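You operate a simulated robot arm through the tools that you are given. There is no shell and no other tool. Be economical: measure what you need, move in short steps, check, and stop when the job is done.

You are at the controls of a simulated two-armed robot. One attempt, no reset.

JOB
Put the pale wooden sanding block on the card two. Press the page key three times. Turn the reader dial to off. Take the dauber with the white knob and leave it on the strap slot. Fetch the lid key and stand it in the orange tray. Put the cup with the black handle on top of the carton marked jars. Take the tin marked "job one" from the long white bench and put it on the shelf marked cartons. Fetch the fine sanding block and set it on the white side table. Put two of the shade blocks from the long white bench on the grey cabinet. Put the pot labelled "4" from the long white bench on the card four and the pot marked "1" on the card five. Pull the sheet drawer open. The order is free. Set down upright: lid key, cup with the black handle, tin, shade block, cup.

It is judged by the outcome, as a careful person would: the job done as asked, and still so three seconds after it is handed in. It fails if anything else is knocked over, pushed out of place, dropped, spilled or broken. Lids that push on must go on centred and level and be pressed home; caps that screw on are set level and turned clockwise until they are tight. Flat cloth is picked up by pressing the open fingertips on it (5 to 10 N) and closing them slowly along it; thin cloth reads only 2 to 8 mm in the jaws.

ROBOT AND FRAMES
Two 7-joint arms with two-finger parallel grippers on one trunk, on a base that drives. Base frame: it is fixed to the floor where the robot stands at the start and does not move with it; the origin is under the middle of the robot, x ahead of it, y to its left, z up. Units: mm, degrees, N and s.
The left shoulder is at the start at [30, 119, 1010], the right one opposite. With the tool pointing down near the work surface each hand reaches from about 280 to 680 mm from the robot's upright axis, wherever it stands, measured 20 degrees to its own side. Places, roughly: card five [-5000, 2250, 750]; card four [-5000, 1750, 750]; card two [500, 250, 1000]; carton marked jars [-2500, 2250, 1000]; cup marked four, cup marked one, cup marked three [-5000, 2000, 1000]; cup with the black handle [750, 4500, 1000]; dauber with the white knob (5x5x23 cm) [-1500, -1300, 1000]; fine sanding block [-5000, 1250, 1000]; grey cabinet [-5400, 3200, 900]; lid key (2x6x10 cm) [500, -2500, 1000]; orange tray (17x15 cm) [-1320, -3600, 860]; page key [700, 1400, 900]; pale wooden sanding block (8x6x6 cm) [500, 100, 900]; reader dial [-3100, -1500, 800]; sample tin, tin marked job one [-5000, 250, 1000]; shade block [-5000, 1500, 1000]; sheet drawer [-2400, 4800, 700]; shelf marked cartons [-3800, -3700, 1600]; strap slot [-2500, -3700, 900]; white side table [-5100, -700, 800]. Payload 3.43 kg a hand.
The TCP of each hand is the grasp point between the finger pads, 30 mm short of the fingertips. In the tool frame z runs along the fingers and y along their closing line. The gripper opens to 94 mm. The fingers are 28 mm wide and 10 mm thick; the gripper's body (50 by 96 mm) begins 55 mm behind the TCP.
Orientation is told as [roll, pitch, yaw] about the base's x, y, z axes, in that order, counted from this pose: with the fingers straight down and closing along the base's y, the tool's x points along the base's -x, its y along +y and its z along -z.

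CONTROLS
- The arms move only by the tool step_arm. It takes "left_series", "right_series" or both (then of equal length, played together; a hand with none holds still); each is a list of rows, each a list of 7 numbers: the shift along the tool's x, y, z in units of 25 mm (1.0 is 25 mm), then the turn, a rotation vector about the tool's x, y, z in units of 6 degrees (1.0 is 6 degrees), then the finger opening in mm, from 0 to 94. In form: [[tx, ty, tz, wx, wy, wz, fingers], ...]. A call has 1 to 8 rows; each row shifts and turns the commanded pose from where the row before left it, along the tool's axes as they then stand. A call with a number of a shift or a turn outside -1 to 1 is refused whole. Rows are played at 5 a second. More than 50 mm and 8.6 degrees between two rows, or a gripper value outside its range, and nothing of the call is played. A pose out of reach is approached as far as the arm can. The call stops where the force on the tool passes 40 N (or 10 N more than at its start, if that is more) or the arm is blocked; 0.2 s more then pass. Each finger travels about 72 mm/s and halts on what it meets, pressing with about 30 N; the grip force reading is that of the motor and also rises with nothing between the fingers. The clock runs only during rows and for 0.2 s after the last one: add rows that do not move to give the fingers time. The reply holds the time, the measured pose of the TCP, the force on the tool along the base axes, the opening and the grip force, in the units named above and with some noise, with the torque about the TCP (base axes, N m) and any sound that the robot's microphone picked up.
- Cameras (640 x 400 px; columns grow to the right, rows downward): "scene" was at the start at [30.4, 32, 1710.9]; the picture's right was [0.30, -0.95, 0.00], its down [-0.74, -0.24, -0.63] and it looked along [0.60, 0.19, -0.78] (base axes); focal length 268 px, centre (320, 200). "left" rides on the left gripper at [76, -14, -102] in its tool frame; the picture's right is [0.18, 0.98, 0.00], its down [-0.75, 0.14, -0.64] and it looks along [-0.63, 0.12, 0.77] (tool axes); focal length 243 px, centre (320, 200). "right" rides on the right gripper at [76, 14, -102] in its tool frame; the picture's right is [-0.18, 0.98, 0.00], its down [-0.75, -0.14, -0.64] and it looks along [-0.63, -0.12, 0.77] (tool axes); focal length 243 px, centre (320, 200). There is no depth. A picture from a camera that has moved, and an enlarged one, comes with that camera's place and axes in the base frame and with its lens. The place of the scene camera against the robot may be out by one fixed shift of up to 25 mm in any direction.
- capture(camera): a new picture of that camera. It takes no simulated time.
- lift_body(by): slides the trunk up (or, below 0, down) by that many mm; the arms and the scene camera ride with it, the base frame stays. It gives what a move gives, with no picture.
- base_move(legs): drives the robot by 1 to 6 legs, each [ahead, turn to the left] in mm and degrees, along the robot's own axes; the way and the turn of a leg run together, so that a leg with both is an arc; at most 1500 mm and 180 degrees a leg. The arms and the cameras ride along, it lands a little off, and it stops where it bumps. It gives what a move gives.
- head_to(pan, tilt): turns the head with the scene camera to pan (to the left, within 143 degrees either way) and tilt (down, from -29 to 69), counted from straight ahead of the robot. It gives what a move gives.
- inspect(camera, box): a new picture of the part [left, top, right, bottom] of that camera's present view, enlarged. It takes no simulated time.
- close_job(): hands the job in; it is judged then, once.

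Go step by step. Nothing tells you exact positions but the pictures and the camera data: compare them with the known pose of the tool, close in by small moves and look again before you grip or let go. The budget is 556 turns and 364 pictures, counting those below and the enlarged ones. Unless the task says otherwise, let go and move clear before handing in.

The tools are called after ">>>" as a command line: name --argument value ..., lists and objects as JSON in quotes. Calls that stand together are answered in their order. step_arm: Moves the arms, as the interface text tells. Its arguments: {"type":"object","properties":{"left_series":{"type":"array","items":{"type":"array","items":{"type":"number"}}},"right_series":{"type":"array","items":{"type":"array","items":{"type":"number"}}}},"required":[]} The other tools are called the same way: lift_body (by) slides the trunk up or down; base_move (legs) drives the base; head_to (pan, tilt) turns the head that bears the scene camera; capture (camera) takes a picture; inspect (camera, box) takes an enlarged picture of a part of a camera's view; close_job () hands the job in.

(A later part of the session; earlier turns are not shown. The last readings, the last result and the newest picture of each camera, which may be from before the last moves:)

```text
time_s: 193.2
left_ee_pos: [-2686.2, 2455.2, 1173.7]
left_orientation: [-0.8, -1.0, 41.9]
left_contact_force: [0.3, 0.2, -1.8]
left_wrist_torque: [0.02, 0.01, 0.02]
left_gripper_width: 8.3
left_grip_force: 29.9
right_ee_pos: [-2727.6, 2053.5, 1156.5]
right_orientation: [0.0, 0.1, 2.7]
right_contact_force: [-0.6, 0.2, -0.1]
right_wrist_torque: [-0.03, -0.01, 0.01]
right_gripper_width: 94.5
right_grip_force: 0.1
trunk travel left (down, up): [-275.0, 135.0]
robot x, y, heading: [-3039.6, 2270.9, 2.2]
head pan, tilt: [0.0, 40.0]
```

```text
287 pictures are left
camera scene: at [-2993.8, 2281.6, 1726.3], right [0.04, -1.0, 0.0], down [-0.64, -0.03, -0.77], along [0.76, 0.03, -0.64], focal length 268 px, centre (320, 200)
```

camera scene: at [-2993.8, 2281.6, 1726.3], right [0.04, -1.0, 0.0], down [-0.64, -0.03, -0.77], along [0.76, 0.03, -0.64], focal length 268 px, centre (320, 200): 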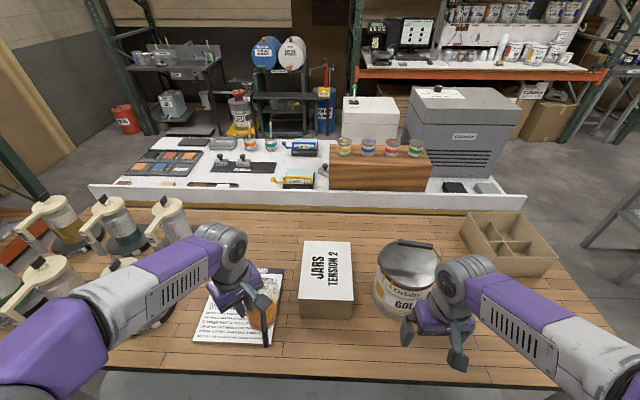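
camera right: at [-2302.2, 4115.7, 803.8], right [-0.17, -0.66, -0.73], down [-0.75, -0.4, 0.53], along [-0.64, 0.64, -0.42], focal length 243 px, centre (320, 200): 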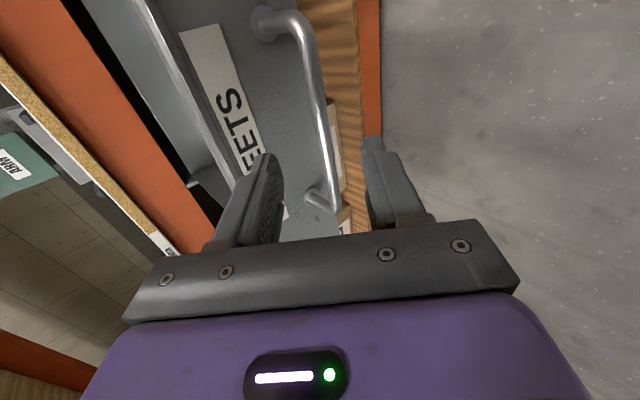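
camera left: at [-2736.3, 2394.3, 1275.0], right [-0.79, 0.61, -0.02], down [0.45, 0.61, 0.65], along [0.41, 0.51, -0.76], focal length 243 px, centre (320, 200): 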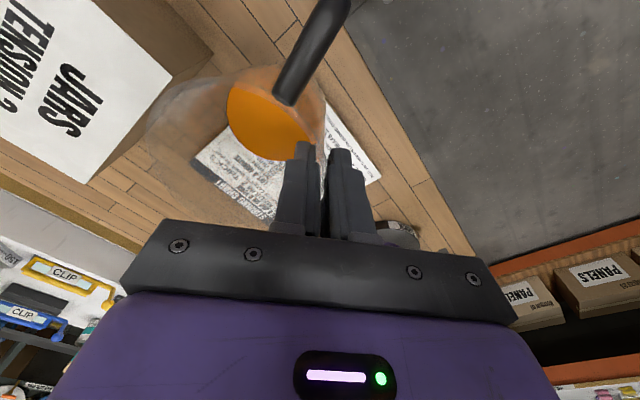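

>>> step_arm --left_series '[[-0.16, -0.97, 0, 0, 0, 0, 0], [-0.16, -0.97, 0, 0, 0, 0, 0], [-0.16, -0.97, 0, 0, 0, 0, 0], [-0.16, -0.97, 0, 0, 0, 0, 0], [-0.16, -0.97, 0, 0, 0, 0, 0], [-0.16, -0.97, 0, 0, 0, 0, 0], [-0.16, -0.97, 0, 0, 0, 0, 0], [-0.16, -0.97, 0, 0, 0, 0, 0]]'

>>> step_arm --left_series '[[-0.17, -0.95, 0, 0, 0, 0, 0], [-0.17, -0.95, 0, 0, 0, 0, 0]]'

>>> capture --camera "left"

>>> inspect --camera "scene" --box '[230, 200, 430, 340]'

```text
time_s: 195.0
left_ee_pos: [-2531.6, 2331.6, 1176.0]
left_orientation: [-0.7, -1.1, 42.0]
left_contact_force: [-0.8, 0.2, -0.9]
left_wrist_torque: [0.02, 0.04, -0.03]
left_gripper_width: 8.5
left_grip_force: 30.0
right_ee_pos: [-2728.0, 2052.2, 1156.3]
right_orientation: [0.0, 0.0, 2.7]
right_contact_force: [-0.3, -0.3, 0.9]
right_wrist_torque: [0.02, 0.02, 0.01]
right_gripper_width: 94.0
right_grip_force: 0.0
trunk travel left (down, up): [-275.0, 135.0]
robot x, y, heading: [-3038.1, 2271.6, 2.6]
head pan, tilt: [0.0, 40.0]
```

```text
time_s: 195.6
left_ee_pos: [-2495.0, 2302.9, 1178.3]
left_orientation: [-0.9, -1.0, 42.0]
left_contact_force: [0.9, -0.8, -1.1]
left_wrist_torque: [0.02, 0.06, -0.03]
left_gripper_width: 8.6
left_grip_force: 30.0
right_ee_pos: [-2728.8, 2053.8, 1155.4]
right_orientation: [-0.1, 0.0, 2.7]
right_contact_force: [0.2, 0.5, -0.1]
right_wrist_torque: [0.01, 0.0, -0.03]
right_gripper_width: 93.9
right_grip_force: 0.0
trunk travel left (down, up): [-275.0, 135.0]
robot x, y, heading: [-3038.9, 2269.1, 2.6]
head pan, tilt: [0.0, 40.0]
```

```text
286 pictures are left
camera left: at [-2545.7, 2241.3, 1279.6], right [-0.79, 0.61, -0.02], down [0.45, 0.61, 0.65], along [0.41, 0.51, -0.76], focal length 243 px, centre (320, 200)
```

left: 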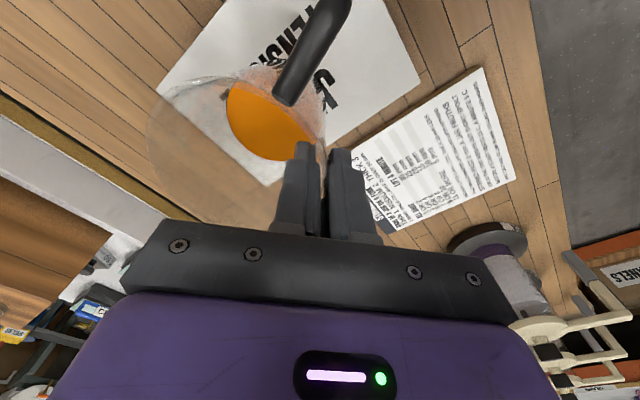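

```text
2.86 times, centred on (330, 270) of scene
camera zoom: at [-2994.5, 2281.2, 1726.3], right [0.04, -1.0, 0.0], down [-0.64, -0.03, -0.77], along [0.77, 0.03, -0.64], focal length 766 px, centre (291, 0)
```

zoom: 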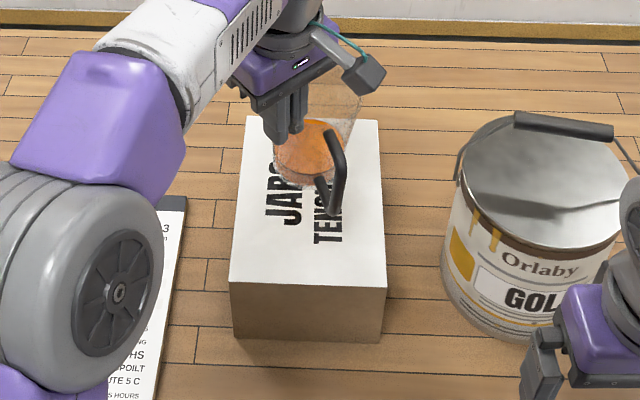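

Cup is over the carton's centre. Lowering with care until contact.

>>> step_arm --left_series '[[0, 0, 0.6, 0, 0, 0, 0], [0, 0, 0.6, 0, 0, 0, 0], [0, 0, 0.6, 0, 0, 0, 0], [0, 0, 0.4, 0, 0, 0, 0]]'

>>> inspect --camera "scene" --box '[230, 200, 430, 340]'

```text
time_s: 196.6
left_ee_pos: [-2494.0, 2302.8, 1122.1]
left_orientation: [-1.0, -1.0, 41.9]
left_contact_force: [-0.4, 1.7, 6.5]
left_wrist_torque: [-0.17, -0.15, 0.02]
left_gripper_width: 8.1
left_grip_force: 29.8
right_ee_pos: [-2730.0, 2053.7, 1157.7]
right_orientation: [0.0, -0.1, 2.8]
right_contact_force: [-0.9, 0.0, -1.1]
right_wrist_torque: [0.0, 0.0, 0.01]
right_gripper_width: 94.2
right_grip_force: 0.1
trunk travel left (down, up): [-275.0, 135.0]
robot x, y, heading: [-3040.1, 2272.0, 2.5]
head pan, tilt: [0.0, 40.0]
```

```text
2.86 times, centred on (330, 270) of scene
camera zoom: at [-2996.6, 2282.3, 1726.5], right [0.04, -1.0, 0.0], down [-0.64, -0.03, -0.77], along [0.77, 0.03, -0.64], focal length 766 px, centre (291, 0)
```

zoom: 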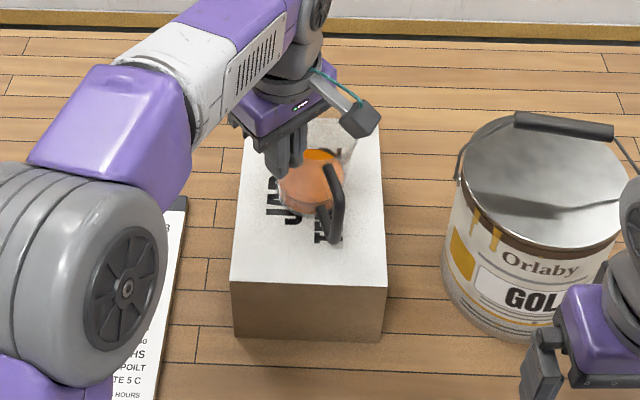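

It has touched down evenly (6.5 N near the cup's centre). Opening slowly.

>>> step_arm --left_series '[[0, 0, 0, 0, 0, 0, 12], [0, 0, 0, 0, 0, 0, 18], [0, 0, 0, 0, 0, 0, 26], [0, 0, 0, 0, 0, 0, 34]]'

>>> capture --camera "left"

```text
time_s: 197.6
left_ee_pos: [-2494.0, 2301.4, 1122.6]
left_orientation: [-0.7, -1.1, 41.8]
left_contact_force: [-0.1, -0.3, -0.4]
left_wrist_torque: [-0.01, 0.0, 0.01]
left_gripper_width: 33.8
left_grip_force: 0.1
right_ee_pos: [-2728.2, 2053.7, 1156.9]
right_orientation: [0.0, 0.1, 2.7]
right_contact_force: [0.6, 1.7, 0.8]
right_wrist_torque: [0.0, 0.0, 0.03]
right_gripper_width: 94.1
right_grip_force: 0.1
trunk travel left (down, up): [-275.0, 135.0]
robot x, y, heading: [-3035.8, 2272.4, 2.6]
head pan, tilt: [0.0, 40.0]
```

```text
283 pictures are left
camera left: at [-2544.5, 2241.3, 1224.0], right [-0.79, 0.61, -0.02], down [0.45, 0.61, 0.65], along [0.41, 0.51, -0.76], focal length 243 px, centre (320, 200)
```

left: 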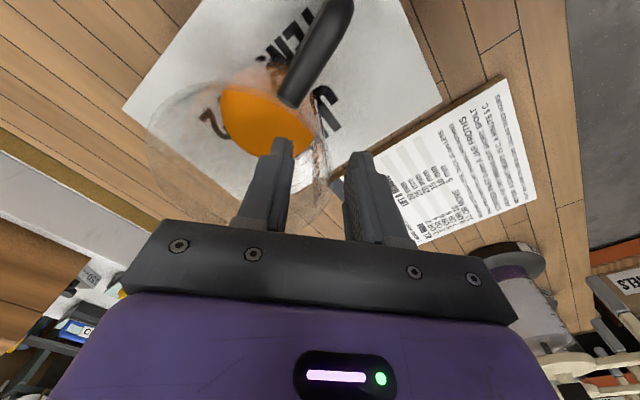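

>>> step_arm --left_series '[[0, 0, -0.6, 0, 0, 0, 34], [0, 0, -1, 0, 0, 0, 34], [0, 0, -1, 0, 0, 0, 34], [0, 0, -1, 0, 0, 0, 34], [0, 0.6, -1, 0, 0, 0, 60]]'

>>> inspect --camera "scene" --box '[230, 180, 430, 320]'

```text
time_s: 198.8
left_ee_pos: [-2507.5, 2313.8, 1238.5]
left_orientation: [-0.8, -1.0, 41.8]
left_contact_force: [0.0, -0.7, -0.2]
left_wrist_torque: [-0.02, -0.03, -0.01]
left_gripper_width: 59.9
left_grip_force: 0.0
right_ee_pos: [-2730.2, 2053.2, 1156.7]
right_orientation: [0.0, 0.0, 2.7]
right_contact_force: [-0.1, 0.0, 0.0]
right_wrist_torque: [-0.03, 0.03, -0.01]
right_gripper_width: 94.0
right_grip_force: 0.0
trunk travel left (down, up): [-275.0, 135.0]
robot x, y, heading: [-3038.6, 2271.9, 2.2]
head pan, tilt: [0.0, 40.0]
```

```text
2.86 times, centred on (330, 250) of scene
camera zoom: at [-2996.3, 2282.3, 1726.4], right [0.04, -1.0, 0.0], down [-0.64, -0.03, -0.77], along [0.77, 0.03, -0.64], focal length 766 px, centre (291, 57)
```

zoom: 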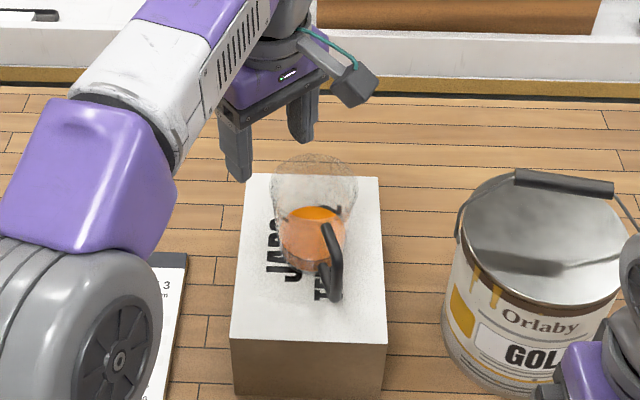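

Cup is standing on the jars carton. Folding the left arm and heading to the long white bench in the west.

>>> step_arm --left_series '[[0.2, 0.98, 0, 0, 0, 1, 94], [0.3, 0.96, 0, 0, 0, 1, 94], [0.39, 0.92, 0, 0, 0, 1, 94], [0.49, 0.87, 0, 0, 0, 1, 94], [0.58, 0.82, 0.5, 0, 0, 1, 94], [0.66, 0.76, 0.5, 0, 0, 1, 94], [0.73, 0.68, 0.5, 0, 0, 1, 94], [0.8, 0.6, 0.5, 0, 0, 0, 94]]'

>>> base_move --legs '[[-250, 0], [0, 180]]'

>>> head_to --pan 0 --tilt 25

>>> capture --camera "scene"

```text
time_s: 200.6
left_ee_pos: [-2666.7, 2431.7, 1182.4]
left_orientation: [0.0, -1.3, -0.3]
left_contact_force: [0.3, 0.2, -0.1]
left_wrist_torque: [-0.02, -0.03, 0.01]
left_gripper_width: 93.7
left_grip_force: 0.1
right_ee_pos: [-2728.8, 2053.3, 1156.5]
right_orientation: [0.0, 0.0, 2.7]
right_contact_force: [-1.0, -0.6, 0.1]
right_wrist_torque: [0.0, -0.01, 0.01]
right_gripper_width: 94.1
right_grip_force: 0.0
trunk travel left (down, up): [-275.0, 135.0]
robot x, y, heading: [-3039.1, 2268.3, 2.4]
head pan, tilt: [0.0, 40.0]
```

```text
time_s: 209.9
left_ee_pos: [-3648.7, 2073.2, 1182.8]
left_orientation: [0.1, -1.4, -176.4]
left_contact_force: [-0.1, 0.5, -0.3]
left_wrist_torque: [0.01, 0.07, 0.02]
left_gripper_width: 94.0
left_grip_force: 0.0
right_ee_pos: [-3610.3, 2455.4, 1155.4]
right_orientation: [0.0, 0.0, -173.7]
right_contact_force: [-1.2, 0.3, 0.2]
right_wrist_torque: [0.02, 0.01, 0.01]
right_gripper_width: 94.1
right_grip_force: 0.0
trunk travel left (down, up): [-275.0, 135.0]
robot x, y, heading: [-3286.2, 2262.1, -173.7]
head pan, tilt: [0.0, 40.0]
```

```text
time_s: 210.7
left_ee_pos: [-3647.3, 2073.3, 1182.2]
left_orientation: [0.0, -1.3, -176.4]
left_contact_force: [-0.1, -0.6, -0.3]
left_wrist_torque: [0.02, 0.0, 0.01]
left_gripper_width: 94.0
left_grip_force: 0.1
right_ee_pos: [-3610.8, 2455.6, 1155.2]
right_orientation: [-0.1, 0.0, -173.6]
right_contact_force: [-1.1, 0.0, 0.2]
right_wrist_torque: [-0.03, -0.03, -0.02]
right_gripper_width: 94.2
right_grip_force: 0.0
trunk travel left (down, up): [-275.0, 135.0]
robot x, y, heading: [-3288.4, 2258.2, -174.0]
head pan, tilt: [0.0, 25.0]
```

```text
281 pictures are left
camera scene: at [-3361.6, 2261.0, 1749.6], right [-0.11, 0.99, 0.0], down [0.42, 0.05, -0.91], along [-0.9, -0.1, -0.42], focal length 268 px, centre (320, 200)
```

scene: 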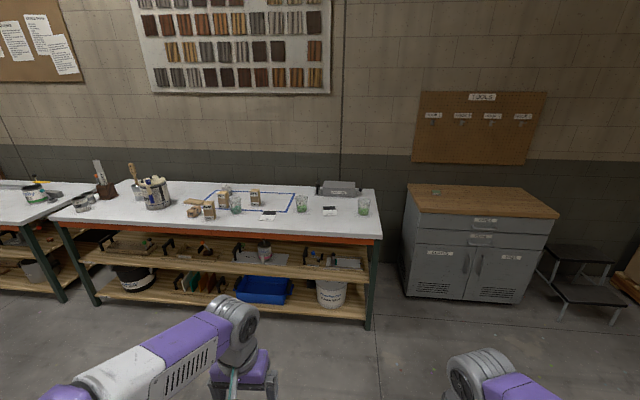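

>>> base_move --legs '[[800, 0], [0, -6]]'

>>> head_to --pan 15 --tilt 38

>>> capture --camera "scene"

```text
time_s: 215.4
left_ee_pos: [-4452.2, 2032.8, 1184.2]
left_orientation: [0.0, -1.4, 177.2]
left_contact_force: [-0.3, 0.0, -0.9]
left_wrist_torque: [-0.04, 0.0, 0.0]
left_gripper_width: 94.2
left_grip_force: 0.1
right_ee_pos: [-4370.1, 2407.6, 1155.5]
right_orientation: [0.1, 0.0, -179.9]
right_contact_force: [0.2, 0.3, -0.5]
right_wrist_torque: [-0.01, -0.03, 0.02]
right_gripper_width: 94.2
right_grip_force: 0.1
trunk travel left (down, up): [-275.0, 135.0]
robot x, y, heading: [-4072.9, 2177.8, 179.8]
head pan, tilt: [0.0, 25.0]
```

```text
time_s: 216.2
left_ee_pos: [-4452.0, 2031.8, 1183.6]
left_orientation: [0.0, -1.3, 177.2]
left_contact_force: [-0.1, 0.0, -1.2]
left_wrist_torque: [-0.03, -0.01, 0.01]
left_gripper_width: 94.0
left_grip_force: 0.0
right_ee_pos: [-4371.1, 2408.5, 1156.1]
right_orientation: [0.0, 0.1, -179.9]
right_contact_force: [0.1, 0.6, 0.2]
right_wrist_torque: [0.01, 0.01, -0.01]
right_gripper_width: 93.9
right_grip_force: 0.0
trunk travel left (down, up): [-275.0, 135.0]
robot x, y, heading: [-4071.4, 2179.4, 180.1]
head pan, tilt: [15.0, 38.0]
```

```text
280 pictures are left
camera scene: at [-4137.5, 2163.7, 1729.4], right [-0.26, 0.97, 0.0], down [0.59, 0.16, -0.79], along [-0.76, -0.2, -0.62], focal length 268 px, centre (320, 200)
```

scene: 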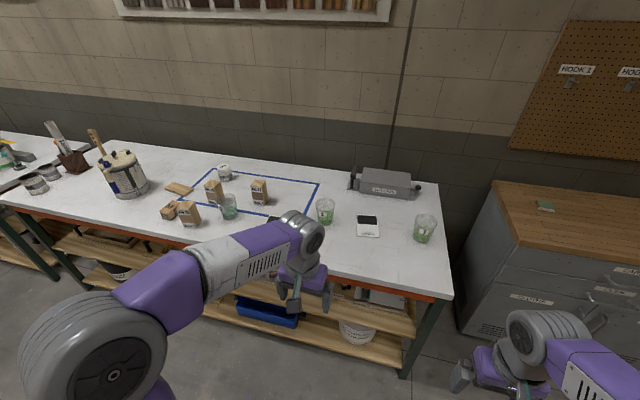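

>>> inspect --camera "scene" --box '[80, 140, 280, 240]'

>>> inspect --camera "scene" --box '[260, 150, 460, 270]'

```text
3.20 times, centred on (180, 190) of scene
camera zoom: at [-4137.5, 2163.7, 1729.4], right [-0.26, 0.97, 0.0], down [0.59, 0.16, -0.79], along [-0.76, -0.2, -0.62], focal length 858 px, centre (768, 232)
```

zoom: 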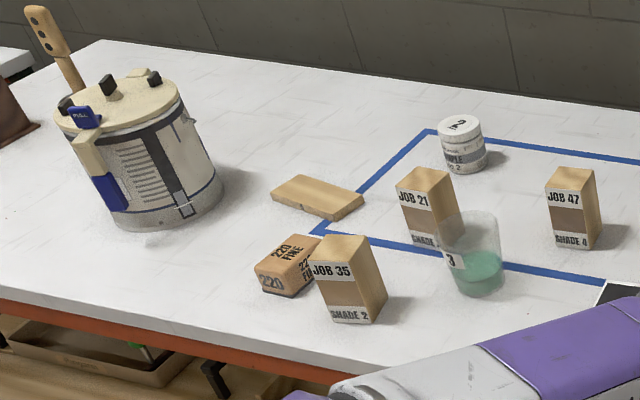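

```text
3.20 times, centred on (360, 210) of scene
camera zoom: at [-4137.5, 2163.7, 1729.4], right [-0.26, 0.97, 0.0], down [0.59, 0.16, -0.79], along [-0.76, -0.2, -0.62], focal length 858 px, centre (192, 168)
```

zoom: 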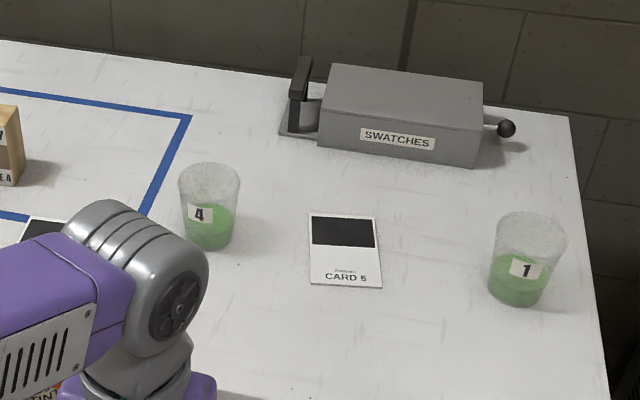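

I see cups 4, 1, 3, cards 4 and 5, the three shade blocks and the 220 FINE block. First cup 1 → card 5 with the right hand; driving up to the bench.

>>> base_move --legs '[[365, 0]]'

>>> head_to --pan -8 --tilt 48

>>> capture --camera "scene"

>>> capture --camera "right"

```text
time_s: 218.6
left_ee_pos: [-4818.3, 2032.3, 1182.7]
left_orientation: [0.0, -1.3, 177.2]
left_contact_force: [-0.2, -0.8, -0.2]
left_wrist_torque: [-0.02, -0.02, 0.0]
left_gripper_width: 93.9
left_grip_force: 0.1
right_ee_pos: [-4737.4, 2408.2, 1157.9]
right_orientation: [0.0, 0.0, -179.9]
right_contact_force: [1.3, 0.3, 0.3]
right_wrist_torque: [-0.03, -0.03, -0.02]
right_gripper_width: 94.3
right_grip_force: 0.1
trunk travel left (down, up): [-275.0, 135.0]
robot x, y, heading: [-4438.6, 2175.9, 180.1]
head pan, tilt: [15.0, 38.0]
```

```text
time_s: 219.4
left_ee_pos: [-4817.6, 2033.2, 1182.3]
left_orientation: [0.2, -1.4, 177.3]
left_contact_force: [-0.3, -0.4, 0.5]
left_wrist_torque: [0.01, 0.01, 0.0]
left_gripper_width: 93.9
left_grip_force: 0.0
right_ee_pos: [-4738.6, 2407.5, 1156.6]
right_orientation: [-0.1, 0.0, -179.9]
right_contact_force: [-0.7, 0.0, -0.4]
right_wrist_torque: [-0.02, 0.02, -0.03]
right_gripper_width: 94.1
right_grip_force: 0.1
trunk travel left (down, up): [-275.0, 135.0]
robot x, y, heading: [-4441.9, 2177.5, 180.2]
head pan, tilt: [-8.0, 48.0]
```

```text
277 pictures are left
camera scene: at [-4498.8, 2197.3, 1714.9], right [0.14, 0.99, 0.0], down [0.74, -0.1, -0.67], along [-0.66, 0.09, -0.74], focal length 268 px, centre (320, 200)
```

scene: 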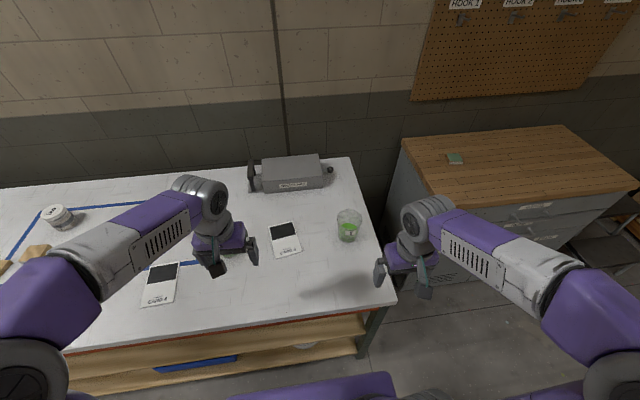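

```text
276 pictures are left
camera right: at [-4662.6, 2394.3, 1258.4], right [-0.18, -0.98, 0.0], down [-0.75, 0.14, 0.64], along [-0.63, 0.12, -0.77], focal length 243 px, centre (320, 200)
```

right: 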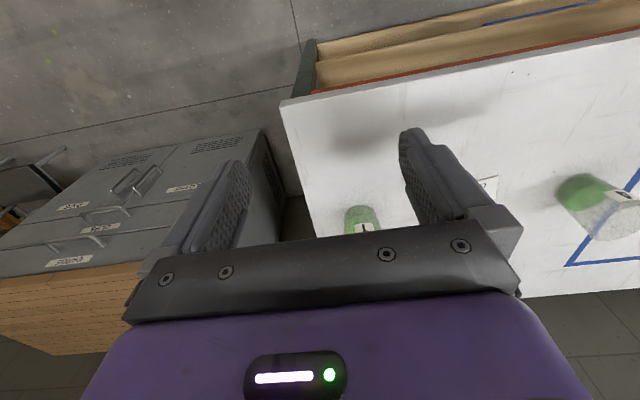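

>>> step_arm --right_series '[[-0.96, 0.14, 0, 0, 0, 0, 94], [-0.96, 0.14, 0, 0, 0, 0, 94], [-0.96, 0.14, 0, 0, 0, 0, 94], [-0.96, 0.14, 0, 0, 0, 0, 94], [-0.96, 0.14, 0, 0, 0, 0, 94], [-0.96, 0.14, 0, 0, 0, 0, 94], [-0.96, 0.14, 0, 0, 0, 0, 94], [-0.96, 0.14, 0, 0, 0, 0, 94]]'

>>> capture --camera "right"

```text
time_s: 221.2
left_ee_pos: [-4819.0, 2032.2, 1182.7]
left_orientation: [0.0, -1.2, 177.3]
left_contact_force: [-0.2, -0.2, -0.2]
left_wrist_torque: [0.02, -0.01, -0.05]
left_gripper_width: 94.1
left_grip_force: 0.0
right_ee_pos: [-4933.2, 2378.4, 1156.1]
right_orientation: [0.0, 0.0, -179.9]
right_contact_force: [-0.2, 1.0, -0.4]
right_wrist_torque: [-0.01, 0.0, 0.02]
right_gripper_width: 93.9
right_grip_force: 0.0
trunk travel left (down, up): [-275.0, 135.0]
robot x, y, heading: [-4437.1, 2175.7, 180.0]
head pan, tilt: [-8.0, 48.0]
```

```text
275 pictures are left
camera right: at [-4857.2, 2365.5, 1258.8], right [-0.18, -0.98, 0.0], down [-0.75, 0.14, 0.64], along [-0.63, 0.12, -0.77], focal length 243 px, centre (320, 200)
```

right: 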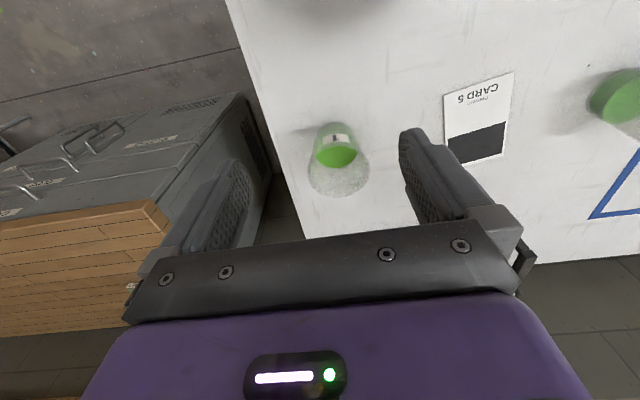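

>>> inspect --camera "right" --box '[280, 100, 400, 220]'

```text
3.33 times, centred on (340, 160) of right
camera zoom: at [-4857.2, 2365.5, 1258.8], right [-0.18, -0.98, 0.0], down [-0.75, 0.14, 0.64], along [-0.63, 0.12, -0.77], focal length 809 px, centre (253, 333)
```

zoom: 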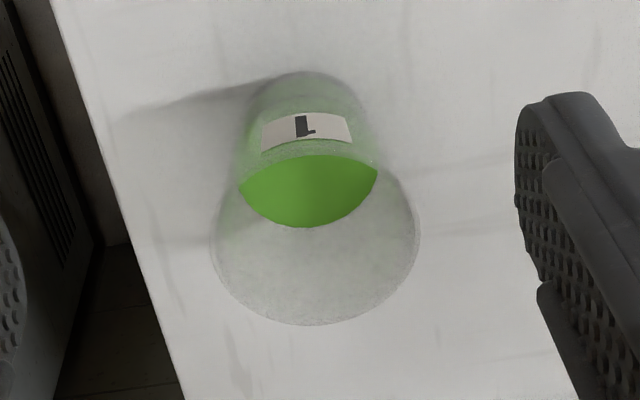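

>>> step_arm --right_series '[[-0.9, -0.4, 0.5, 0, 0, 0, 70], [-0.9, -0.4, 0.5, 0, 0, 0, 50], [-0.9, -0.4, 0.5, 0, 0, 0, 46], [-0.5, 0, 0.5, 0, 0, 0, 46]]'

>>> capture --camera "right"

```text
time_s: 222.2
left_ee_pos: [-4818.5, 2032.2, 1184.0]
left_orientation: [0.1, -1.3, 177.3]
left_contact_force: [0.5, -0.1, -0.2]
left_wrist_torque: [0.01, 0.01, -0.01]
left_gripper_width: 94.0
left_grip_force: 0.0
right_ee_pos: [-5009.7, 2409.1, 1105.5]
right_orientation: [0.1, 0.0, -179.8]
right_contact_force: [-0.7, -0.5, -0.4]
right_wrist_torque: [0.02, 0.0, -0.03]
right_gripper_width: 46.0
right_grip_force: 0.0
trunk travel left (down, up): [-275.0, 135.0]
robot x, y, heading: [-4439.2, 2178.4, 180.0]
head pan, tilt: [-8.0, 48.0]
```

```text
273 pictures are left
camera right: at [-4935.4, 2395.4, 1207.4], right [-0.18, -0.98, 0.0], down [-0.75, 0.14, 0.64], along [-0.63, 0.12, -0.77], focal length 243 px, centre (320, 200)
```

right: 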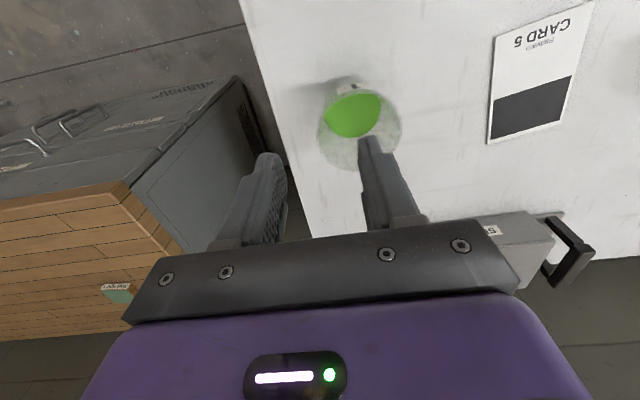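

>>> step_arm --right_series '[[-0.95, 0, 0.6, 0, 0, 0, 46], [0, 0, 1, 0, 0, 0, 46], [0, 0, 0.8, 0, 0, 0, 46]]'

>>> capture --camera "right"

```text
time_s: 223.0
left_ee_pos: [-4818.9, 2033.0, 1182.9]
left_orientation: [0.1, -1.4, 177.2]
left_contact_force: [0.2, 0.0, 0.6]
left_wrist_torque: [0.0, 0.0, 0.02]
left_gripper_width: 93.9
left_grip_force: 0.1
right_ee_pos: [-5035.7, 2408.2, 1046.0]
right_orientation: [-0.1, 0.0, -180.0]
right_contact_force: [0.2, 0.2, 0.2]
right_wrist_torque: [-0.03, -0.05, -0.03]
right_gripper_width: 46.3
right_grip_force: 0.1
trunk travel left (down, up): [-275.0, 135.0]
robot x, y, heading: [-4439.0, 2180.7, 179.8]
head pan, tilt: [-8.0, 48.0]
```

```text
272 pictures are left
camera right: at [-4960.4, 2395.2, 1148.3], right [-0.18, -0.98, 0.0], down [-0.75, 0.14, 0.64], along [-0.63, 0.12, -0.77], focal length 243 px, centre (320, 200)
```

right: 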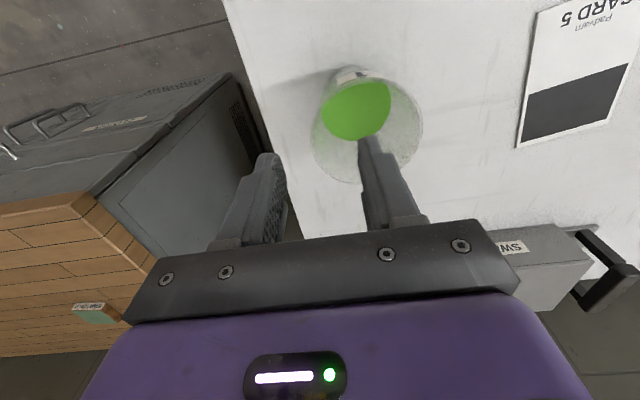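

>>> step_arm --right_series '[[0, -0.22, 0.6, 0, 0, 0, 46], [0, 0, 1, 0, 0, 0, 46], [0, 0, 0.9, 0, 0, 0, 46]]'

>>> capture --camera "right"

```text
time_s: 223.8
left_ee_pos: [-4817.9, 2032.6, 1182.3]
left_orientation: [0.0, -1.3, 177.3]
left_contact_force: [0.6, 0.3, 0.1]
left_wrist_torque: [0.0, 0.0, 0.0]
left_gripper_width: 94.0
left_grip_force: 0.1
right_ee_pos: [-5033.7, 2415.7, 983.8]
right_orientation: [0.1, 0.1, -179.7]
right_contact_force: [-0.4, -0.1, -0.2]
right_wrist_torque: [0.03, 0.0, 0.03]
right_gripper_width: 45.9
right_grip_force: 0.0
trunk travel left (down, up): [-275.0, 135.0]
robot x, y, heading: [-4438.4, 2178.1, 180.0]
head pan, tilt: [-8.0, 48.0]
```

```text
271 pictures are left
camera right: at [-4959.5, 2401.5, 1085.8], right [-0.18, -0.98, 0.0], down [-0.75, 0.14, 0.64], along [-0.63, 0.12, -0.77], focal length 243 px, centre (320, 200)
```

right: 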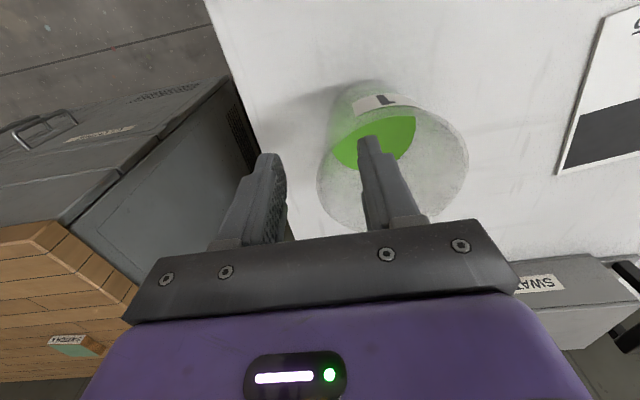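

>>> step_arm --right_series '[[0, 0, 0.5, 0, 0, 0, 46], [0, 0, 0, 0, 0, 0, 30], [0, 0, 0, 0, 0, 0, 15], [0, 0, 0, 0, 0, 0, 0], [0, 0, 0, 0, 0, 0, 0]]'

>>> step_arm --right_series '[[0, 0, -0.4, 0, 0, 0, 0], [0, 0, -0.6, 0, 0, 0, 0], [0, 0, -0.8, 0, 0, 0, 0], [0, 0, -0.8, 0, 0, 0, 0]]'

>>> capture --camera "right"

>>> inspect --camera "scene" --box '[230, 160, 430, 290]'

```text
time_s: 225.0
left_ee_pos: [-4817.4, 2032.0, 1183.1]
left_orientation: [0.0, -1.3, 177.4]
left_contact_force: [-0.7, 0.5, 0.1]
left_wrist_torque: [-0.02, 0.0, -0.01]
left_gripper_width: 94.0
left_grip_force: 0.0
right_ee_pos: [-5034.0, 2412.7, 972.2]
right_orientation: [0.1, -0.1, -179.8]
right_contact_force: [-0.3, -2.0, 7.1]
right_wrist_torque: [-0.81, -0.05, 0.02]
right_gripper_width: 6.1
right_grip_force: 29.7
trunk travel left (down, up): [-275.0, 135.0]
robot x, y, heading: [-4439.2, 2175.7, 180.1]
head pan, tilt: [-8.0, 48.0]
```

```text
time_s: 226.0
left_ee_pos: [-4817.0, 2032.5, 1183.8]
left_orientation: [0.1, -1.2, 177.3]
left_contact_force: [-0.7, -0.8, -0.2]
left_wrist_torque: [0.0, 0.02, 0.03]
left_gripper_width: 93.9
left_grip_force: 0.0
right_ee_pos: [-5034.6, 2414.1, 1035.7]
right_orientation: [0.0, 0.0, -179.9]
right_contact_force: [0.5, 0.4, -2.5]
right_wrist_torque: [0.07, -0.03, 0.03]
right_gripper_width: 5.0
right_grip_force: 30.1
trunk travel left (down, up): [-275.0, 135.0]
robot x, y, heading: [-4439.4, 2180.9, 179.7]
head pan, tilt: [-8.0, 48.0]
```

```text
270 pictures are left
camera right: at [-4958.5, 2401.1, 1138.4], right [-0.18, -0.98, 0.0], down [-0.75, 0.14, 0.64], along [-0.63, 0.12, -0.77], focal length 243 px, centre (320, 200)
```

right: 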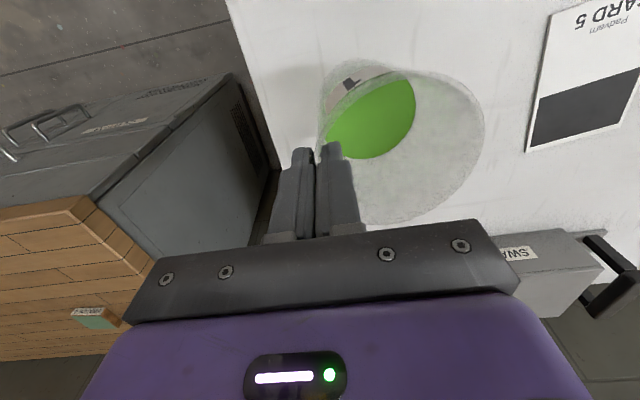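

```text
3.08 times, centred on (330, 225) of scene
camera zoom: at [-4498.7, 2197.2, 1714.9], right [0.14, 0.99, 0.0], down [0.74, -0.1, -0.67], along [-0.66, 0.09, -0.74], focal length 824 px, centre (289, 123)
```

zoom: 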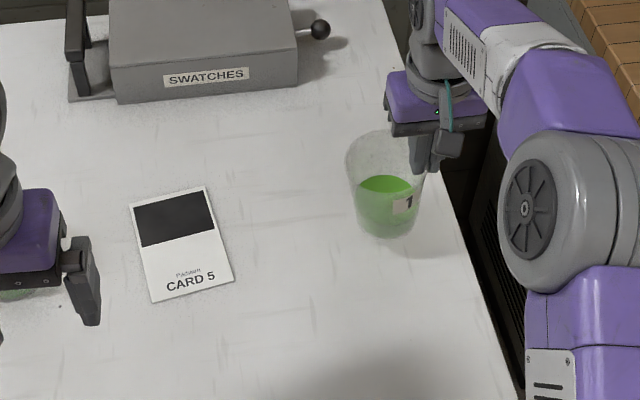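

Cup 1 is up. Carrying it over card 5.

>>> step_arm --right_series '[[-0.1, 0.9, -0.5, 0, 0, 0, 0], [-0.1, 0.9, -0.5, 0, 0, 0, 0], [-0.1, 0.9, -0.3, 0, 0, 0, 0], [-0.1, 0.9, 0, 0, 0, 0, 0], [-0.1, 0.9, 0, 0, 0, 0, 0], [-0.1, 0.9, 0, 0, 0, 0, 0], [-0.1, 0.9, 0, 0, 0, 0, 0], [-0.1, 0.9, 0, 0, 0, 0, 0]]'

>>> capture --camera "right"

```text
time_s: 227.8
left_ee_pos: [-4818.5, 2032.4, 1182.6]
left_orientation: [0.1, -1.2, 177.2]
left_contact_force: [-0.5, 0.5, -0.4]
left_wrist_torque: [0.02, 0.01, 0.01]
left_gripper_width: 93.9
left_grip_force: 0.1
right_ee_pos: [-5053.7, 2233.7, 1069.4]
right_orientation: [0.0, 0.0, -179.8]
right_contact_force: [0.0, 0.0, -1.7]
right_wrist_torque: [0.05, 0.0, 0.0]
right_gripper_width: 4.9
right_grip_force: 30.1
trunk travel left (down, up): [-275.0, 135.0]
robot x, y, heading: [-4435.6, 2181.7, 179.9]
head pan, tilt: [-8.0, 48.0]
```

```text
268 pictures are left
camera right: at [-4977.8, 2220.0, 1170.8], right [-0.18, -0.98, 0.0], down [-0.75, 0.14, 0.64], along [-0.63, 0.12, -0.77], focal length 243 px, centre (320, 200)
```

right: 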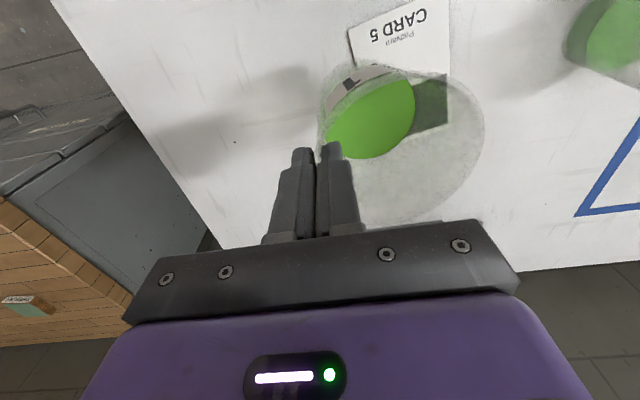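

>>> step_arm --right_series '[[-0.12, 0.96, 0, 0, 0, 0, 0], [-0.12, 0.96, 0, 0, 0, 0, 0], [0, 0, 1, 0, 0, 0, 0], [0, 0, 1, 0, 0, 0, 0], [0, 0, 0.8, 0, 0, 0, 0]]'

>>> capture --camera "right"

>>> inspect --camera "scene" --box '[220, 170, 380, 290]'

```text
time_s: 229.0
left_ee_pos: [-4818.0, 2033.5, 1184.2]
left_orientation: [0.1, -1.3, 177.3]
left_contact_force: [-0.4, 0.5, 0.1]
left_wrist_torque: [-0.02, 0.08, -0.02]
left_gripper_width: 94.0
left_grip_force: 0.1
right_ee_pos: [-5060.5, 2186.7, 998.2]
right_orientation: [0.1, 0.0, -179.8]
right_contact_force: [-0.6, -0.4, -1.5]
right_wrist_torque: [0.09, 0.0, 0.01]
right_gripper_width: 5.0
right_grip_force: 30.0
trunk travel left (down, up): [-275.0, 135.0]
robot x, y, heading: [-4439.4, 2176.6, 179.9]
head pan, tilt: [-8.0, 48.0]
```

```text
267 pictures are left
camera right: at [-4984.7, 2172.6, 1100.7], right [-0.18, -0.98, 0.0], down [-0.75, 0.14, 0.64], along [-0.63, 0.12, -0.77], focal length 243 px, centre (320, 200)
```

right: 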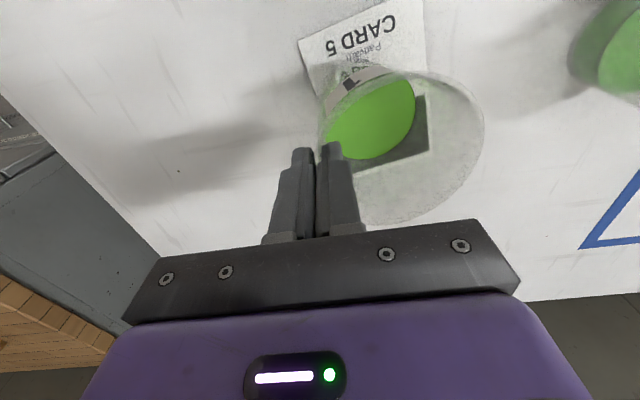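

```text
3.33 times, centred on (300, 230) of scene
camera zoom: at [-4499.1, 2197.6, 1714.8], right [0.14, 0.99, 0.0], down [0.74, -0.1, -0.67], along [-0.66, 0.09, -0.74], focal length 893 px, centre (387, 100)
```

zoom: 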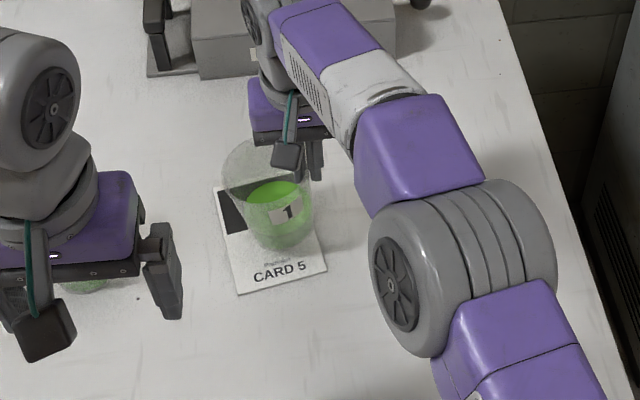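

>>> step_arm --right_series '[[0.1, 0.2, 0.5, 0, 0, 0, 0], [0, 0, 0.24, 0, 0, 0, 0], [0, 0, 0.16, 0, 0, 0, 0]]'

```text
time_s: 229.8
left_ee_pos: [-4816.4, 2031.9, 1184.9]
left_orientation: [0.1, -1.3, 177.3]
left_contact_force: [0.2, 0.2, 0.0]
left_wrist_torque: [0.0, 0.06, 0.0]
left_gripper_width: 94.1
left_grip_force: 0.0
right_ee_pos: [-5058.0, 2181.2, 979.9]
right_orientation: [0.1, -0.4, -179.9]
right_contact_force: [2.0, 4.4, 16.2]
right_wrist_torque: [-0.64, -0.14, 0.08]
right_gripper_width: 5.1
right_grip_force: 30.2
trunk travel left (down, up): [-275.0, 135.0]
robot x, y, heading: [-4437.6, 2177.4, 180.0]
head pan, tilt: [-8.0, 48.0]
```

Down on the card. Releasing.

>>> step_arm --right_series '[[0, 0, -0.1, 0, 0, 0, 6], [0, 0, 0, 0, 0, 0, 14], [0, 0, 0, 0, 0, 0, 22], [0, 0, 0, 0, 0, 0, 34], [0, 0, -0.8, 0, 0, 0, 34], [0, 0, -1, 0, 0, 0, 34], [0, 0, -1, 0, 0, 0, 34], [0, 0, -1, 0, 0, 0, 40]]'

>>> capture --camera "right"

>>> inspect --camera "scene" --box '[220, 170, 380, 290]'

```text
time_s: 231.6
left_ee_pos: [-4819.0, 2032.2, 1182.2]
left_orientation: [0.1, -1.4, 177.3]
left_contact_force: [-0.2, -0.1, -0.5]
left_wrist_torque: [0.01, -0.01, -0.01]
left_gripper_width: 94.0
left_grip_force: 0.1
right_ee_pos: [-5057.0, 2180.8, 1073.6]
right_orientation: [0.1, 0.0, -179.9]
right_contact_force: [-0.4, -0.4, 0.1]
right_wrist_torque: [-0.02, -0.03, 0.02]
right_gripper_width: 39.7
right_grip_force: 0.0
trunk travel left (down, up): [-275.0, 135.0]
robot x, y, heading: [-4436.5, 2179.2, 180.0]
head pan, tilt: [-8.0, 48.0]
```

```text
265 pictures are left
camera right: at [-4982.1, 2167.6, 1174.7], right [-0.18, -0.98, 0.0], down [-0.75, 0.14, 0.64], along [-0.63, 0.12, -0.77], focal length 243 px, centre (320, 200)
```

right: 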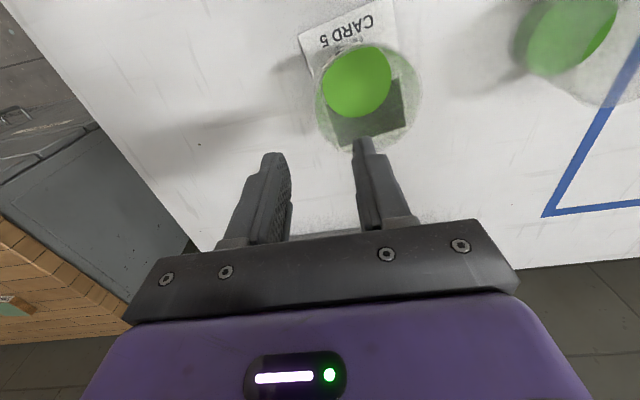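

```text
3.33 times, centred on (300, 230) of scene
camera zoom: at [-4499.2, 2197.0, 1714.8], right [0.14, 0.99, 0.0], down [0.74, -0.1, -0.67], along [-0.66, 0.09, -0.74], focal length 893 px, centre (387, 100)
```

zoom: 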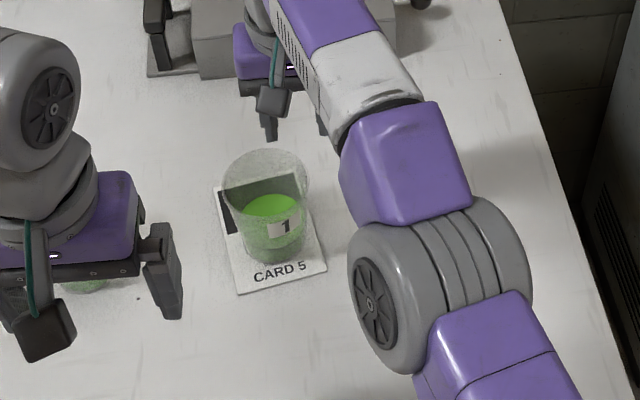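

Cup 1 is on card 5. Retracting the right hand, then shifting the base 280 mm in -y for cup 4.

>>> step_arm --right_series '[[0.9, -0.5, -0.6, 0, 0, 0, 94], [1, -0.8, -0.6, 0, 0, 0, 94], [1, -0.8, -0.6, 0, 0, 0, 94], [1, -0.8, 0, 0, 0, 0, 94], [1, -0.8, 0, 0, 0, 0, 94], [1, -0.8, 0, 0, 0, 0, 94], [1, -0.8, 0, 0, 0, 0, 94], [1, -0.8, 0, 0, 0, 0, 94]]'

>>> step_arm --right_series '[[1, -0.5, 0, 0, 0, 0, 94], [1, 0, 0, 0, 0, 0, 94], [1, 0, 0, 0, 0, 0, 94], [1, 0, 0, 0, 0, 0, 94]]'

>>> base_move --legs '[[-300, 0], [0, 90], [270, 0], [0, -90], [300, 0]]'

>>> head_to --pan 8 --tilt 48

>>> capture --camera "scene"

>>> capture --camera "left"

```text
time_s: 233.4
left_ee_pos: [-4817.2, 2031.6, 1184.1]
left_orientation: [0.1, -1.4, 177.4]
left_contact_force: [0.1, 0.9, -0.3]
left_wrist_torque: [-0.02, 0.0, -0.01]
left_gripper_width: 94.0
left_grip_force: 0.0
right_ee_pos: [-5043.8, 2303.6, 1181.2]
right_orientation: [0.0, 0.2, -179.9]
right_contact_force: [-0.4, 0.2, -0.4]
right_wrist_torque: [0.0, -0.02, 0.02]
right_gripper_width: 93.9
right_grip_force: 0.0
right hand out of reach, approached as far as the arm can: row 1, 2, 3, 4, 5, 6, 7, 8
trunk travel left (down, up): [-275.0, 135.0]
robot x, y, heading: [-4440.4, 2180.1, 180.3]
head pan, tilt: [-8.0, 48.0]
```

```text
time_s: 234.4
left_ee_pos: [-4819.3, 2032.0, 1182.3]
left_orientation: [0.2, -1.4, 177.3]
left_contact_force: [-0.2, -0.2, 0.3]
left_wrist_torque: [0.02, 0.01, -0.01]
left_gripper_width: 94.1
left_grip_force: 0.0
right_ee_pos: [-5032.6, 2303.8, 1209.2]
right_orientation: [-0.1, 0.1, -179.8]
right_contact_force: [0.2, 0.1, 0.0]
right_wrist_torque: [0.03, 0.01, 0.02]
right_gripper_width: 93.9
right_grip_force: 0.1
right hand out of reach, approached as far as the arm can: row 1, 2, 3, 4
trunk travel left (down, up): [-275.0, 135.0]
robot x, y, heading: [-4438.6, 2178.1, 179.9]
head pan, tilt: [-8.0, 48.0]
```

```text
time_s: 247.2
left_ee_pos: [-4825.2, 1781.7, 1184.1]
left_orientation: [0.1, -1.4, 175.9]
left_contact_force: [0.2, 0.7, 0.0]
left_wrist_torque: [0.04, 0.04, 0.05]
left_gripper_width: 94.2
left_grip_force: 0.0
right_ee_pos: [-5033.0, 2059.0, 1207.9]
right_orientation: [-0.1, 0.2, 178.7]
right_contact_force: [0.1, 0.0, 0.3]
right_wrist_torque: [0.0, -0.02, 0.01]
right_gripper_width: 93.7
right_grip_force: 0.1
trunk travel left (down, up): [-275.0, 135.0]
robot x, y, heading: [-4440.9, 1918.1, 178.5]
head pan, tilt: [-8.0, 48.0]
```

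```text
time_s: 248.0
left_ee_pos: [-4824.1, 1783.0, 1183.5]
left_orientation: [0.0, -1.3, 175.8]
left_contact_force: [0.1, 0.3, 0.1]
left_wrist_torque: [-0.01, -0.03, -0.01]
left_gripper_width: 93.9
left_grip_force: 0.2
right_ee_pos: [-5030.9, 2060.4, 1208.8]
right_orientation: [0.0, 0.1, 178.7]
right_contact_force: [-0.5, -0.4, 0.3]
right_wrist_torque: [-0.01, -0.01, 0.0]
right_gripper_width: 94.0
right_grip_force: 0.0
trunk travel left (down, up): [-275.0, 135.0]
robot x, y, heading: [-4443.2, 1915.2, 178.4]
head pan, tilt: [8.0, 48.0]
```

```text
263 pictures are left
camera scene: at [-4501.9, 1917.4, 1714.9], right [-0.11, 0.99, 0.0], down [0.74, 0.08, -0.67], along [-0.67, -0.08, -0.74], focal length 268 px, centre (320, 200)
```

scene: 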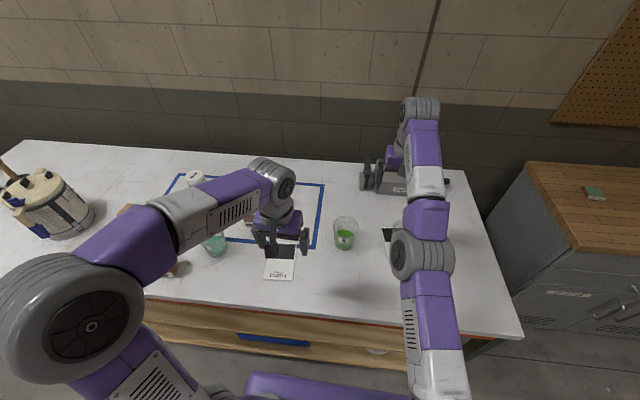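

```text
262 pictures are left
camera left: at [-4746.2, 1792.3, 1284.2], right [0.11, -0.99, 0.0], down [-0.75, -0.09, 0.66], along [-0.66, -0.07, -0.75], focal length 243 px, centre (320, 200)
```

left: 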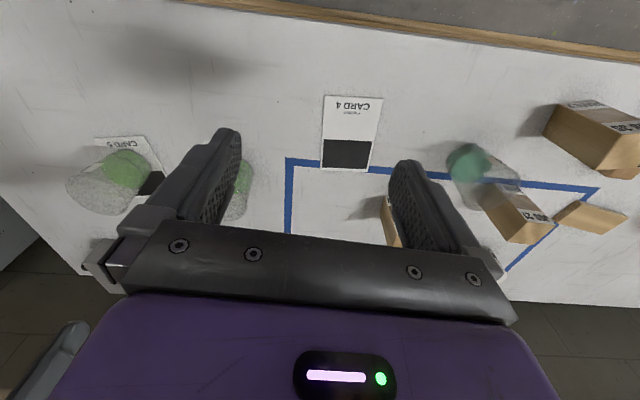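

The right hand stayed extended over the bench; I'll pull it back and outward now.

>>> step_arm --right_series '[[1, 0, 0.5, 0, 0, 0, 94], [1, 0, 0.5, 0, 0, 0, 94], [1, 0, 0.5, 0, 0, 0, 94], [1, 0, 0, 0, 0, 0, 94], [1, 0, 0, 0, 0, 0, 94], [1, -0.3, 0, 0, 0, 0, 94], [1, -0.3, 0, 0, 0, 0, 94], [1, -0.3, 0, 0, 0, 0, 94]]'

>>> step_arm --right_series '[[1, -0.8, 0, 0, 0, 0, 94], [1, -0.8, 0, 0, 0, 0, 94], [1, -0.8, 0, 0, 0, 0, 94], [0.5, -0.8, 0, 0, 0, 0, 94]]'

```text
time_s: 249.8
left_ee_pos: [-4823.7, 1782.4, 1182.9]
left_orientation: [0.2, -1.4, 175.8]
left_contact_force: [0.0, -0.7, 0.9]
left_wrist_torque: [-0.02, 0.0, -0.04]
left_gripper_width: 94.0
left_grip_force: 0.0
right_ee_pos: [-5025.3, 2070.6, 1227.6]
right_orientation: [0.2, 0.1, 178.7]
right_contact_force: [0.1, -0.1, -0.2]
right_wrist_torque: [0.02, 0.01, 0.01]
right_gripper_width: 93.8
right_grip_force: 0.0
right hand out of reach, approached as far as the arm can: row 1, 2, 3, 4, 5, 6, 7, 8
trunk travel left (down, up): [-275.0, 135.0]
robot x, y, heading: [-4439.9, 1919.9, 178.6]
head pan, tilt: [8.0, 48.0]
```

```text
time_s: 250.8
left_ee_pos: [-4825.4, 1783.0, 1183.8]
left_orientation: [0.2, -1.3, 175.9]
left_contact_force: [0.6, 0.2, 0.5]
left_wrist_torque: [-0.01, 0.03, -0.03]
left_gripper_width: 94.2
left_grip_force: 0.0
right_ee_pos: [-4960.3, 2149.2, 1236.1]
right_orientation: [0.1, 0.0, 178.7]
right_contact_force: [0.2, 0.6, -1.0]
right_wrist_torque: [-0.01, 0.04, 0.0]
right_gripper_width: 94.2
right_grip_force: 0.0
right hand out of reach, approached as far as the arm can: row 1
trunk travel left (down, up): [-275.0, 135.0]
robot x, y, heading: [-4444.5, 1916.7, 178.7]
head pan, tilt: [8.0, 48.0]
```

>>> step_arm --right_series '[[1, 0, 0.4, 0, 0, 0, 94], [1, 0, 0.4, 0, 0, 0, 94], [1, 0, 0.4, 0, 0, 0, 94], [1, 0, 0.4, 0, 0, 0, 94], [1, 0, 0.4, 0, 0, 0, 94], [1, 0, 0.4, 0, 0, 0, 94], [1, 0, 0.4, 0, 0, 0, 94], [1, 0, 0.4, 0, 0, 0, 94]]'

>>> capture --camera "scene"

```text
time_s: 252.6
left_ee_pos: [-4824.0, 1781.7, 1183.3]
left_orientation: [0.0, -1.3, 175.8]
left_contact_force: [-1.0, 1.1, 0.2]
left_wrist_torque: [-0.02, -0.01, 0.04]
left_gripper_width: 93.9
left_grip_force: 0.1
right_ee_pos: [-4758.3, 2142.9, 1154.5]
right_orientation: [0.1, 0.0, 178.7]
right_contact_force: [0.1, -0.3, -0.2]
right_wrist_torque: [0.04, 0.02, 0.0]
right_gripper_width: 94.0
right_grip_force: 0.1
trunk travel left (down, up): [-275.0, 135.0]
robot x, y, heading: [-4443.3, 1917.7, 178.7]
head pan, tilt: [8.0, 48.0]
```

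```text
261 pictures are left
camera scene: at [-4501.2, 1917.5, 1714.9], right [-0.11, 0.99, 0.0], down [0.74, 0.08, -0.67], along [-0.67, -0.08, -0.74], focal length 268 px, centre (320, 200)
```

scene: 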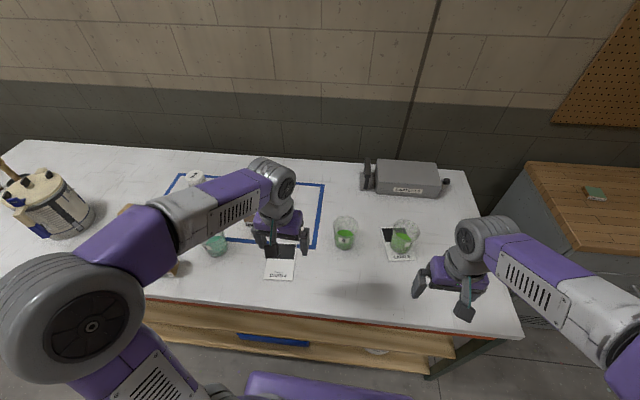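

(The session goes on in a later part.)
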